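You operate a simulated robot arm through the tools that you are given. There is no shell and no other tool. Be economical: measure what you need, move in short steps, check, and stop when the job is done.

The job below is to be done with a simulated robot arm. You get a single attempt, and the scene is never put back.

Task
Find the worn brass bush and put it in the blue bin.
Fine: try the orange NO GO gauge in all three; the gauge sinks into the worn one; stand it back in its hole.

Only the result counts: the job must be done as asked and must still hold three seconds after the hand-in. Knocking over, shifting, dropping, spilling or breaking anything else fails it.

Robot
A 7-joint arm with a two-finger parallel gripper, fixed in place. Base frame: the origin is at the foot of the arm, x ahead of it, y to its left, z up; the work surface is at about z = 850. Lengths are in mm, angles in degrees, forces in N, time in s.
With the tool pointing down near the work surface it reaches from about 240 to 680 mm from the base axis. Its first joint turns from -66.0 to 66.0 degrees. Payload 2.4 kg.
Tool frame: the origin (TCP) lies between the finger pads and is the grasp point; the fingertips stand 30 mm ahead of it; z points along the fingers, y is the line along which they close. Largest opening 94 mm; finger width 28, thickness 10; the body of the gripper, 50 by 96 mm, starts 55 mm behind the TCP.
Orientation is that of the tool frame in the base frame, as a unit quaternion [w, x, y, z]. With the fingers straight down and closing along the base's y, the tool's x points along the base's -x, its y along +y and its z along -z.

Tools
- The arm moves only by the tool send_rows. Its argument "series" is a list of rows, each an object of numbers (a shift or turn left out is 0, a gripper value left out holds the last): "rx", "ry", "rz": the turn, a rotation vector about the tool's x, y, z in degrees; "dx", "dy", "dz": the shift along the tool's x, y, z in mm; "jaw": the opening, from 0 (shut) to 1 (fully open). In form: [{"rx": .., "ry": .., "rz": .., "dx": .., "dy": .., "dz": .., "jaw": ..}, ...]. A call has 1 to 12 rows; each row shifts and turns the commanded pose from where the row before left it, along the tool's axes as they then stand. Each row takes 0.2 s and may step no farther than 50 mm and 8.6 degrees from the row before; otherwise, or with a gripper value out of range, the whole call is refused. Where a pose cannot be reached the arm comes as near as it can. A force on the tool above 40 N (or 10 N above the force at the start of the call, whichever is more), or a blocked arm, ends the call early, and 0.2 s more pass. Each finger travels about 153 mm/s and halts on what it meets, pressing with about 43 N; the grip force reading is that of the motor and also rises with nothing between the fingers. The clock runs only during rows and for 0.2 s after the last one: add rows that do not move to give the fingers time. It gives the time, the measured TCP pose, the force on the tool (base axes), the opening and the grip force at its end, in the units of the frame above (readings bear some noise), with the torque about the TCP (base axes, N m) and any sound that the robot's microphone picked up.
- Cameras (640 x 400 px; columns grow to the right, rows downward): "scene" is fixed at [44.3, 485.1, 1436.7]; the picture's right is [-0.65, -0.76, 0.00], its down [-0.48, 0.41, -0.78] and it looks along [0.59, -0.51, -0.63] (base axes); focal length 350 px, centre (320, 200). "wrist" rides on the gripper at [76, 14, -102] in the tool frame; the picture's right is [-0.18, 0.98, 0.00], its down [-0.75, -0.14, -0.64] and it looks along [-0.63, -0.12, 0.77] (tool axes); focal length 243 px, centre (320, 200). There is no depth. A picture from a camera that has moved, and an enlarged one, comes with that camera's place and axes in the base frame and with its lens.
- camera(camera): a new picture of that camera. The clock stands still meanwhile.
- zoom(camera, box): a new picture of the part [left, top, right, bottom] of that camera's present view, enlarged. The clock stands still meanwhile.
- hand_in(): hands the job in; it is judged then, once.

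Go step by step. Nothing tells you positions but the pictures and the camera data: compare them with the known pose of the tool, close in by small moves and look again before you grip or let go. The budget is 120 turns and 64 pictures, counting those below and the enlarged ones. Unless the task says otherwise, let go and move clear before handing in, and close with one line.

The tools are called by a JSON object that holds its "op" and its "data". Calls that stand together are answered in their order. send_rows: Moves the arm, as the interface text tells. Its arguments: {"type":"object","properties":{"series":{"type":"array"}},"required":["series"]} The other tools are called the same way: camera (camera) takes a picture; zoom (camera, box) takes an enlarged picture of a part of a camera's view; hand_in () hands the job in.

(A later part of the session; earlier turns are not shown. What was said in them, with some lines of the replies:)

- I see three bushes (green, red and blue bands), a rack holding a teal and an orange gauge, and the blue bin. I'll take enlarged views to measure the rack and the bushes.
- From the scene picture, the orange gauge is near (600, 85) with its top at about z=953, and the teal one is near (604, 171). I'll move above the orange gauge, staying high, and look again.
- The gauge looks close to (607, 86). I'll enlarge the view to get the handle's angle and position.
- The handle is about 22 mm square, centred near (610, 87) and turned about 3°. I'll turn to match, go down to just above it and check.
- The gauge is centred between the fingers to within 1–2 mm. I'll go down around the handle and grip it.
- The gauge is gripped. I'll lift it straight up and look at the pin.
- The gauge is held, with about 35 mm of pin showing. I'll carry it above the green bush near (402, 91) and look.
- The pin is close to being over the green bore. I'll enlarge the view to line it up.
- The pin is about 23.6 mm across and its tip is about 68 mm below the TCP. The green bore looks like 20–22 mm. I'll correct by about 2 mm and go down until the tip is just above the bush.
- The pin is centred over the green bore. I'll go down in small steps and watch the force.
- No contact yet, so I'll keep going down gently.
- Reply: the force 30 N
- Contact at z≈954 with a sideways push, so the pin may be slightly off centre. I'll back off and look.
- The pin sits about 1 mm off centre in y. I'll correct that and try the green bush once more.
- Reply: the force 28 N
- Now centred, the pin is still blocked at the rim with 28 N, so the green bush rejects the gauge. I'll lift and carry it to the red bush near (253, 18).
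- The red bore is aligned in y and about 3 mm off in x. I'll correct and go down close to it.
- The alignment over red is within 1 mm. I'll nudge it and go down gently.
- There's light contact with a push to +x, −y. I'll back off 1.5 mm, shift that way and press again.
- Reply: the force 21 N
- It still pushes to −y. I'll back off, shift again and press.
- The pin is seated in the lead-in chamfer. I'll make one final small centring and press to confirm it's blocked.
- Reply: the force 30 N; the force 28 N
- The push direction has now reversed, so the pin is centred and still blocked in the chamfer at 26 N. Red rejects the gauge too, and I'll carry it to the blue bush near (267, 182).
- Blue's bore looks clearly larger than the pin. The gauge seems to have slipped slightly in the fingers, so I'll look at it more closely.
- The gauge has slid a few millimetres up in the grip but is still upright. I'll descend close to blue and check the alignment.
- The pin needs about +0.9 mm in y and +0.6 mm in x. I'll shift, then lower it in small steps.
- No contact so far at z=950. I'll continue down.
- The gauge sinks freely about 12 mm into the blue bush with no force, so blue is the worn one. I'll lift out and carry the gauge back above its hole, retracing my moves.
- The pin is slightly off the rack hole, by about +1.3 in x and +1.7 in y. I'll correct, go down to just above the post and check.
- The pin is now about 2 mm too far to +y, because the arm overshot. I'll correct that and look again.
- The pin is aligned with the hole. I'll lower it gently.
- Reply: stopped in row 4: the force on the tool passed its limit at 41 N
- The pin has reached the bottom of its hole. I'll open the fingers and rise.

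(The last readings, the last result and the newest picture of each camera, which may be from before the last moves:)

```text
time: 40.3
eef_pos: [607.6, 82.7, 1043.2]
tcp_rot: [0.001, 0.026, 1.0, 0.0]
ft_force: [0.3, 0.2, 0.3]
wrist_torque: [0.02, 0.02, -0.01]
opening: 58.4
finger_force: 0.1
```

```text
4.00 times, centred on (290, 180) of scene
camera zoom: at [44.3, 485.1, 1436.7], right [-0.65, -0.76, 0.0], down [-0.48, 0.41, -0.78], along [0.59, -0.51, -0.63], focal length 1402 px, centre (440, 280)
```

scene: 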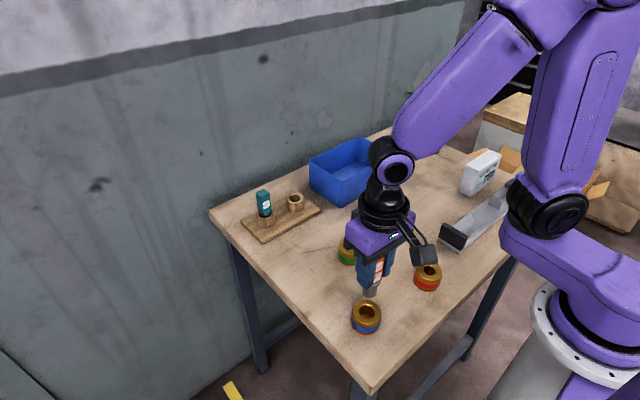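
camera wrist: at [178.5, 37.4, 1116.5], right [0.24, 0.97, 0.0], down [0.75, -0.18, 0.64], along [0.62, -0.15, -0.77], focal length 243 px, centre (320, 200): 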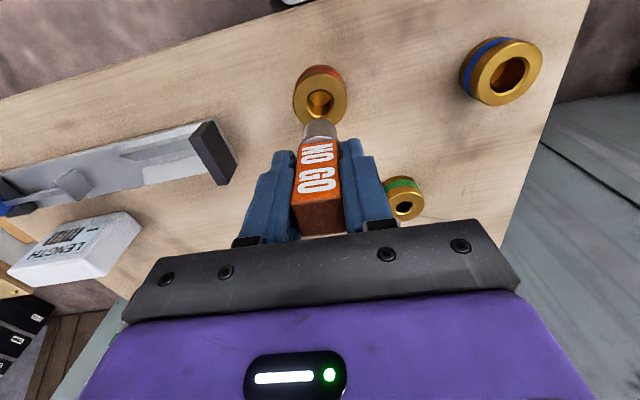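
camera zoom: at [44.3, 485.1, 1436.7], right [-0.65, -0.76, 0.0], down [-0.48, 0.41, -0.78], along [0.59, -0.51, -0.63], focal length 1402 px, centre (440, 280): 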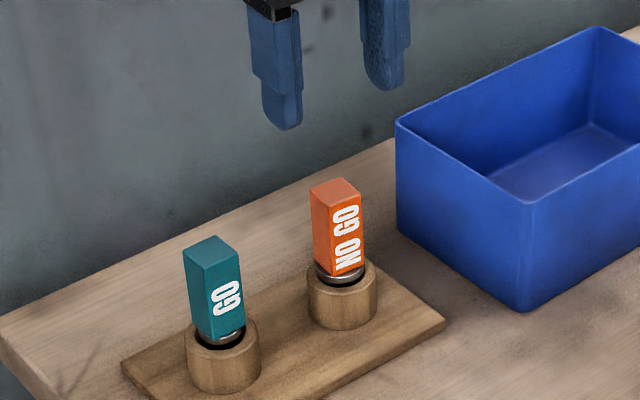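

The gauge is standing back in its hole. I'll go to the blue bush with the fingers wide open.

{"op": "send_rows", "data": {"series": [{"dx": 43.1, "dy": 9.9}, {"dx": 43.1, "dy": 9.9}, {"dx": 43.1, "dy": 9.9}, {"dx": 43.1, "dy": 9.9}, {"dx": 43.1, "dy": 9.9, "jaw": 0.9}, {"dx": 43.1, "dy": 9.9}, {"dx": 43.1, "dy": 9.9}, {"dx": 43, "dy": 9.9}, {"dz": 40}, {"dz": 30}, {}]}}

{"op": "camera", "data": {"camera": "wrist"}}

{"op": "zoom", "data": {"camera": "scene", "box": [310, 220, 430, 340]}}

```text
time: 42.7
eef_pos: [269.4, 183.6, 975.3]
tcp_rot: [0.0, 0.027, 1.0, -0.001]
ft_force: [-0.5, 0.4, -0.3]
wrist_torque: [0.05, -0.02, 0.03]
opening: 84.6
finger_force: 0.1
```

```text
19 pictures are left
camera wrist: at [193.8, 202.9, 1077.6], right [0.24, 0.97, 0.0], down [0.74, -0.18, 0.64], along [0.63, -0.15, -0.77], focal length 243 px, centre (320, 200)
```

wrist: 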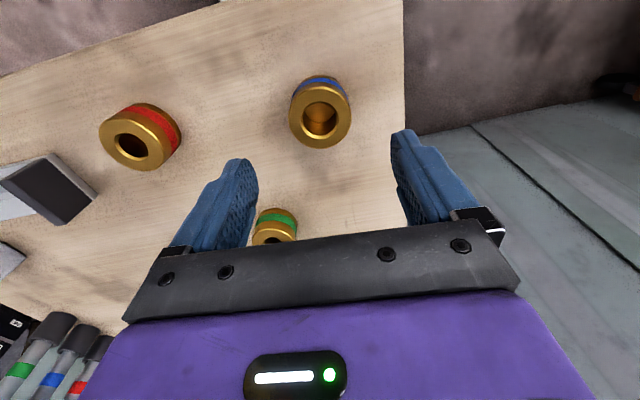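

```text
3.33 times, centred on (370, 280) of scene
camera zoom: at [44.3, 485.1, 1436.7], right [-0.65, -0.76, 0.0], down [-0.48, 0.41, -0.78], along [0.59, -0.51, -0.63], focal length 1168 px, centre (153, -67)
```

zoom: 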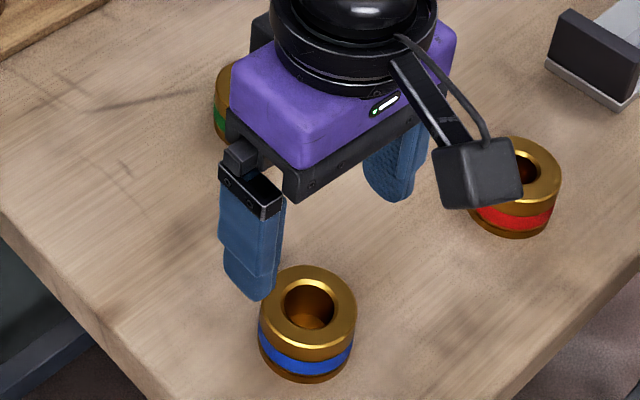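

The blue bush is centred between the fingers. I'll go down to z≈888 and grip it.

{"op": "send_rows", "data": {"series": [{"dx": 1, "dz": 30}, {"dz": 30}, {"dz": 20}, {"dz": 5}, {}, {"jaw": 0.6}, {}]}}

{"op": "camera", "data": {"camera": "wrist"}}

{"op": "zoom", "data": {"camera": "scene", "box": [310, 240, 430, 360]}}

```text
time: 44.3
eef_pos: [268.7, 181.9, 888.5]
tcp_rot: [0.002, 0.026, 1.0, 0.0]
ft_force: [0.2, 0.0, -0.2]
wrist_torque: [0.0, 0.01, 0.01]
opening: 56.3
finger_force: 0.2
```

```text
17 pictures are left
camera wrist: at [193.1, 201.7, 991.5], right [0.24, 0.97, 0.0], down [0.74, -0.18, 0.64], along [0.63, -0.15, -0.77], focal length 243 px, centre (320, 200)
```

wrist: 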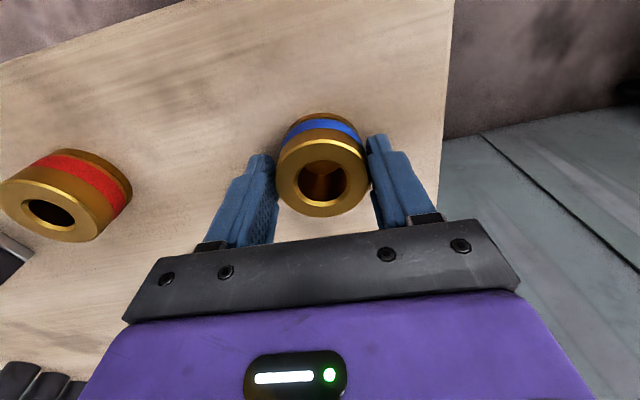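

```text
3.33 times, centred on (370, 300) of scene
camera zoom: at [44.3, 485.1, 1436.7], right [-0.65, -0.76, 0.0], down [-0.48, 0.41, -0.78], along [0.59, -0.51, -0.63], focal length 1168 px, centre (153, -133)
```

zoom: 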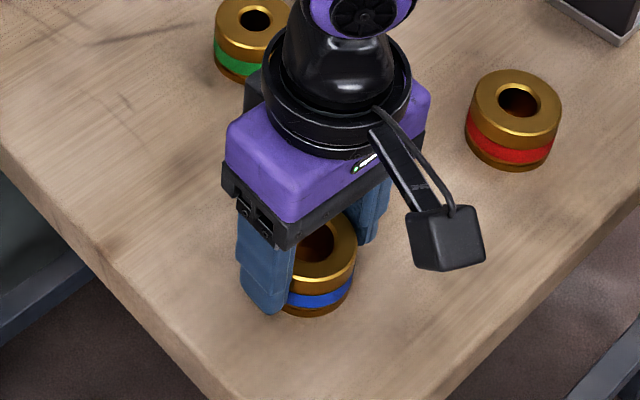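

The bush sits about 4 mm toward −x and 1.5 mm toward +y of the grip centre. I'll adjust, then close.

{"op": "send_rows", "data": {"series": [{"dx": 3.5, "dy": 1.5}, {}, {"jaw": 0.4}, {"jaw": 0.2}, {"jaw": 0}, {}]}}

{"op": "send_rows", "data": {"series": [{"dz": -10}, {"dz": -20}, {"dz": -40}, {"dz": -40}, {"dz": -40}, {}]}}

{"op": "camera", "data": {"camera": "wrist"}}

{"op": "camera", "data": {"camera": "scene"}}

```text
time: 45.7
eef_pos: [265.5, 184.0, 891.0]
tcp_rot: [0.001, 0.026, 1.0, 0.0]
ft_force: [-1.9, -2.3, 2.4]
wrist_torque: [-0.1, 0.07, -0.05]
opening: 51.6
finger_force: 43.0
```

```text
time: 47.1
eef_pos: [262.5, 182.3, 1040.8]
tcp_rot: [0.001, 0.026, 1.0, 0.0]
ft_force: [-0.4, 0.1, -3.9]
wrist_torque: [0.01, 0.0, -0.01]
opening: 51.5
finger_force: 43.1
```

```text
15 pictures are left
camera wrist: at [186.9, 203.4, 1142.4], right [0.24, 0.97, 0.0], down [0.74, -0.18, 0.64], along [0.63, -0.15, -0.77], focal length 243 px, centre (320, 200)
```

wrist: 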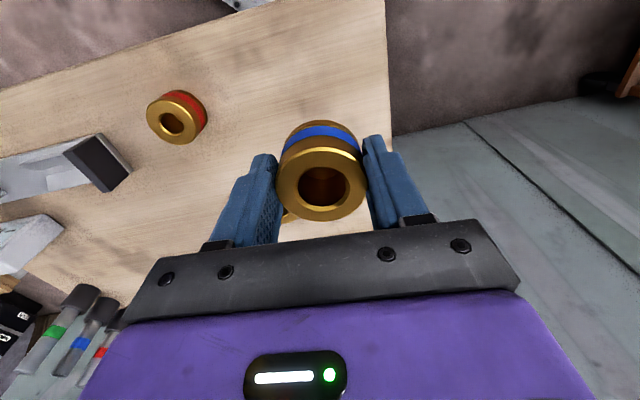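

```text
14 pictures are left
```

scene: 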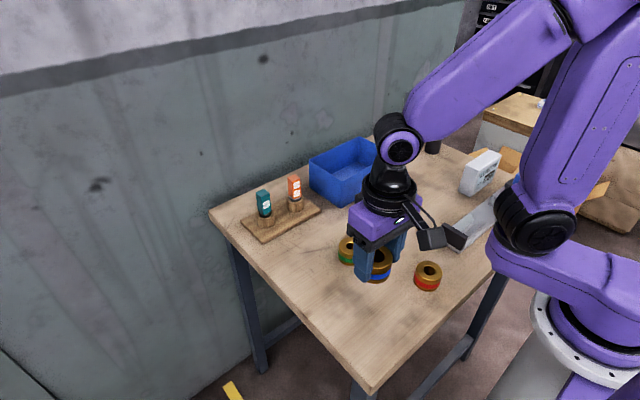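

The bush is held, and the bin centre looks near (600, -105). I'll carry the bush over there high up.

{"op": "send_rows", "data": {"series": [{"dx": -35.2, "dy": -27}, {"dx": -35.2, "dy": -27}, {"dx": -35.2, "dy": -27}, {"dx": -35.2, "dy": -27}, {"dx": -35.2, "dy": -27}, {"dx": -35.2, "dy": -27}, {"dx": -35.2, "dy": -27}, {"dx": -35.2, "dy": -27}, {"dx": -35.2, "dy": -27}, {"dx": -35.2, "dy": -27}, {}]}}

{"op": "camera", "data": {"camera": "wrist"}}

{"op": "zoom", "data": {"camera": "scene", "box": [280, 80, 430, 220]}}

```text
time: 49.5
eef_pos: [598.6, -105.0, 1041.5]
tcp_rot: [0.0, 0.025, 1.0, 0.0]
ft_force: [0.1, -0.2, -4.6]
wrist_torque: [-0.01, 0.03, -0.02]
opening: 51.6
finger_force: 43.2
```

```text
13 pictures are left
camera wrist: at [523.7, -85.0, 1143.9], right [0.24, 0.97, 0.0], down [0.74, -0.18, 0.64], along [0.62, -0.15, -0.77], focal length 243 px, centre (320, 200)
```

wrist: 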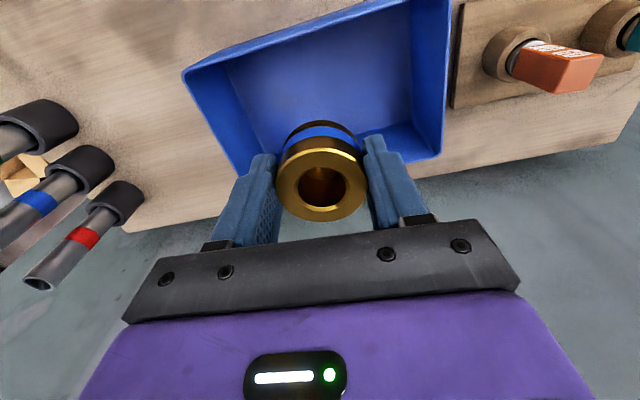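

```text
2.86 times, centred on (355, 150) of scene
camera zoom: at [44.4, 485.0, 1436.7], right [-0.65, -0.76, 0.0], down [-0.48, 0.41, -0.78], along [0.59, -0.51, -0.63], focal length 1002 px, centre (220, 343)
```

zoom: 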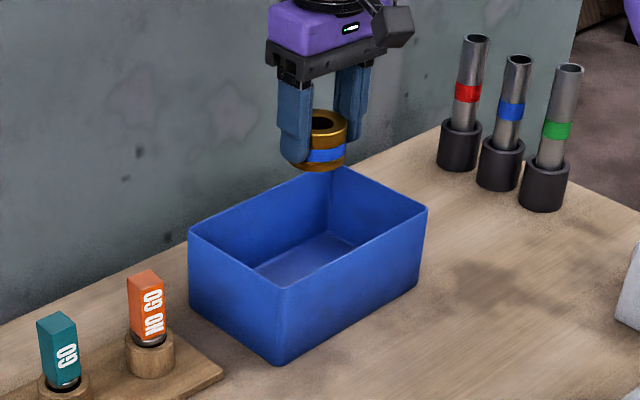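

The bush is over the middle of the bin. I'll go down inside and stop just above the floor.

{"op": "send_rows", "data": {"series": [{"dx": -4, "dy": 3}, {"dz": 40}, {"dz": 40}, {"dz": 40}, {"dz": 18}, {}]}}

{"op": "zoom", "data": {"camera": "scene", "box": [280, 80, 430, 220]}}

{"op": "send_rows", "data": {"series": [{"dz": 1}, {"dz": 1}, {}]}}

```text
time: 50.9
eef_pos: [603.1, -98.4, 905.8]
tcp_rot: [0.001, 0.026, 1.0, 0.0]
ft_force: [-0.4, 0.7, -4.7]
wrist_torque: [0.0, 0.02, 0.03]
opening: 51.7
finger_force: 43.1
```

```text
2.86 times, centred on (355, 150) of scene
camera zoom: at [44.4, 485.0, 1436.7], right [-0.65, -0.76, 0.0], down [-0.48, 0.41, -0.78], along [0.59, -0.51, -0.63], focal length 1002 px, centre (220, 343)
```

zoom: 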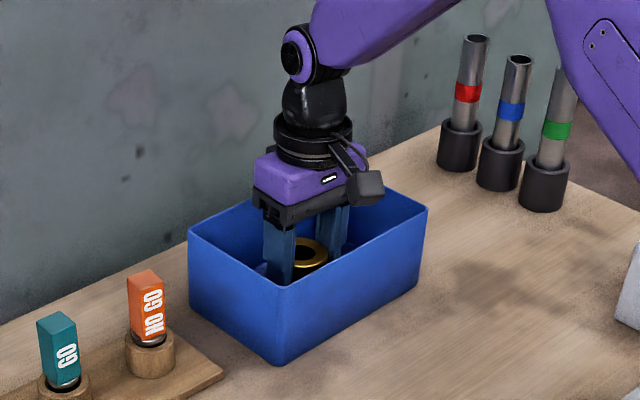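

```text
time: 51.7
eef_pos: [604.6, -100.4, 902.2]
tcp_rot: [0.0, 0.027, 1.0, 0.0]
ft_force: [-1.4, -0.2, -4.5]
wrist_torque: [-0.02, 0.06, -0.02]
opening: 51.6
finger_force: 43.1
```

I'm inside the bin with clearance all round. I'll creep down to the floor.

{"op": "send_rows", "data": {"series": [{"dz": 1.5}, {"dz": 1.5}, {"dz": 1}, {"dz": 1}, {"dz": 1}, {}]}}

```text
time: 53.1
eef_pos: [606.4, -100.7, 894.6]
tcp_rot: [0.001, 0.026, 1.0, 0.0]
ft_force: [1.2, -0.5, -4.2]
wrist_torque: [0.04, 0.01, 0.0]
opening: 51.5
finger_force: 43.5
```

{"op": "send_rows", "data": {"series": [{"dz": 0.8}, {"dz": 0.8}, {}]}}

```text
time: 53.9
eef_pos: [605.9, -101.9, 895.5]
tcp_rot: [0.002, 0.026, 1.0, 0.0]
ft_force: [-6.4, 2.6, 15.5]
wrist_torque: [0.11, 0.36, 0.03]
opening: 51.4
finger_force: 43.2
```

The bush is on the bin floor. I'll open and rise clear.

{"op": "send_rows", "data": {"series": [{"dz": -0.8}, {"jaw": 0.65}, {}, {"jaw": 0.75}, {}, {"dz": -30}, {"dz": -40}, {"dz": -40}, {"dz": -40}, {}, {}]}}

{"op": "camera", "data": {"camera": "scene"}}

{"op": "camera", "data": {"camera": "wrist"}}

```text
time: 56.3
eef_pos: [603.3, -105.5, 1047.9]
tcp_rot: [0.001, 0.026, 1.0, 0.0]
ft_force: [-0.2, 0.2, -0.5]
wrist_torque: [-0.01, -0.02, 0.01]
opening: 70.5
finger_force: 0.0
```

```text
10 pictures are left
```

scene: 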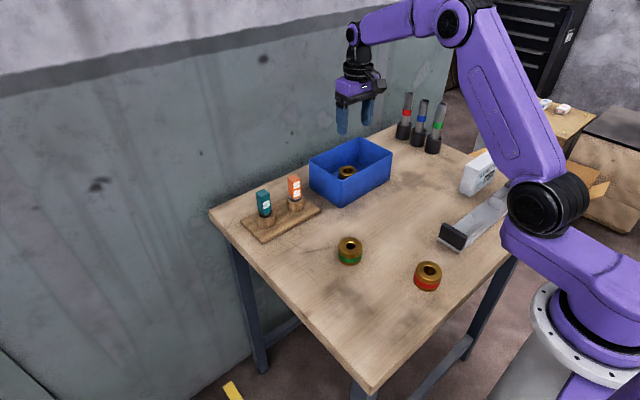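

```text
9 pictures are left
camera wrist: at [527.6, -84.5, 1149.8], right [0.24, 0.97, 0.0], down [0.74, -0.18, 0.64], along [0.63, -0.15, -0.77], focal length 243 px, centre (320, 200)
```

wrist: 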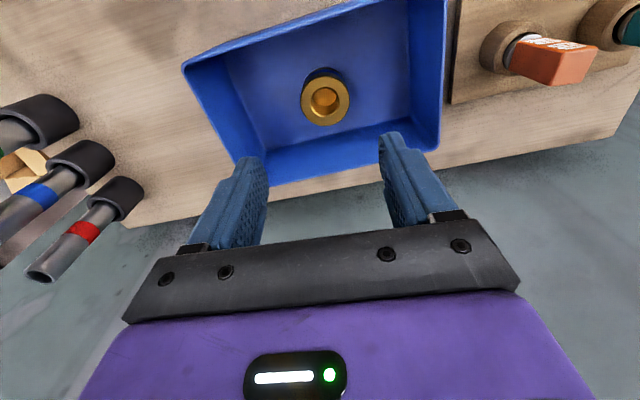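

The worn bush stands in the blue bin, the gauge is back in its hole, the other two bushes are where they were and the arm is clear. I'm handing in.

{"op": "hand_in", "data": {}}

```text
The job is handed in.
```

The worn bush is the blue-banded one: the NO GO gauge sank into it and was blocked by the green and red ones. It's now in the blue bin, and the gauge is back in its hole.
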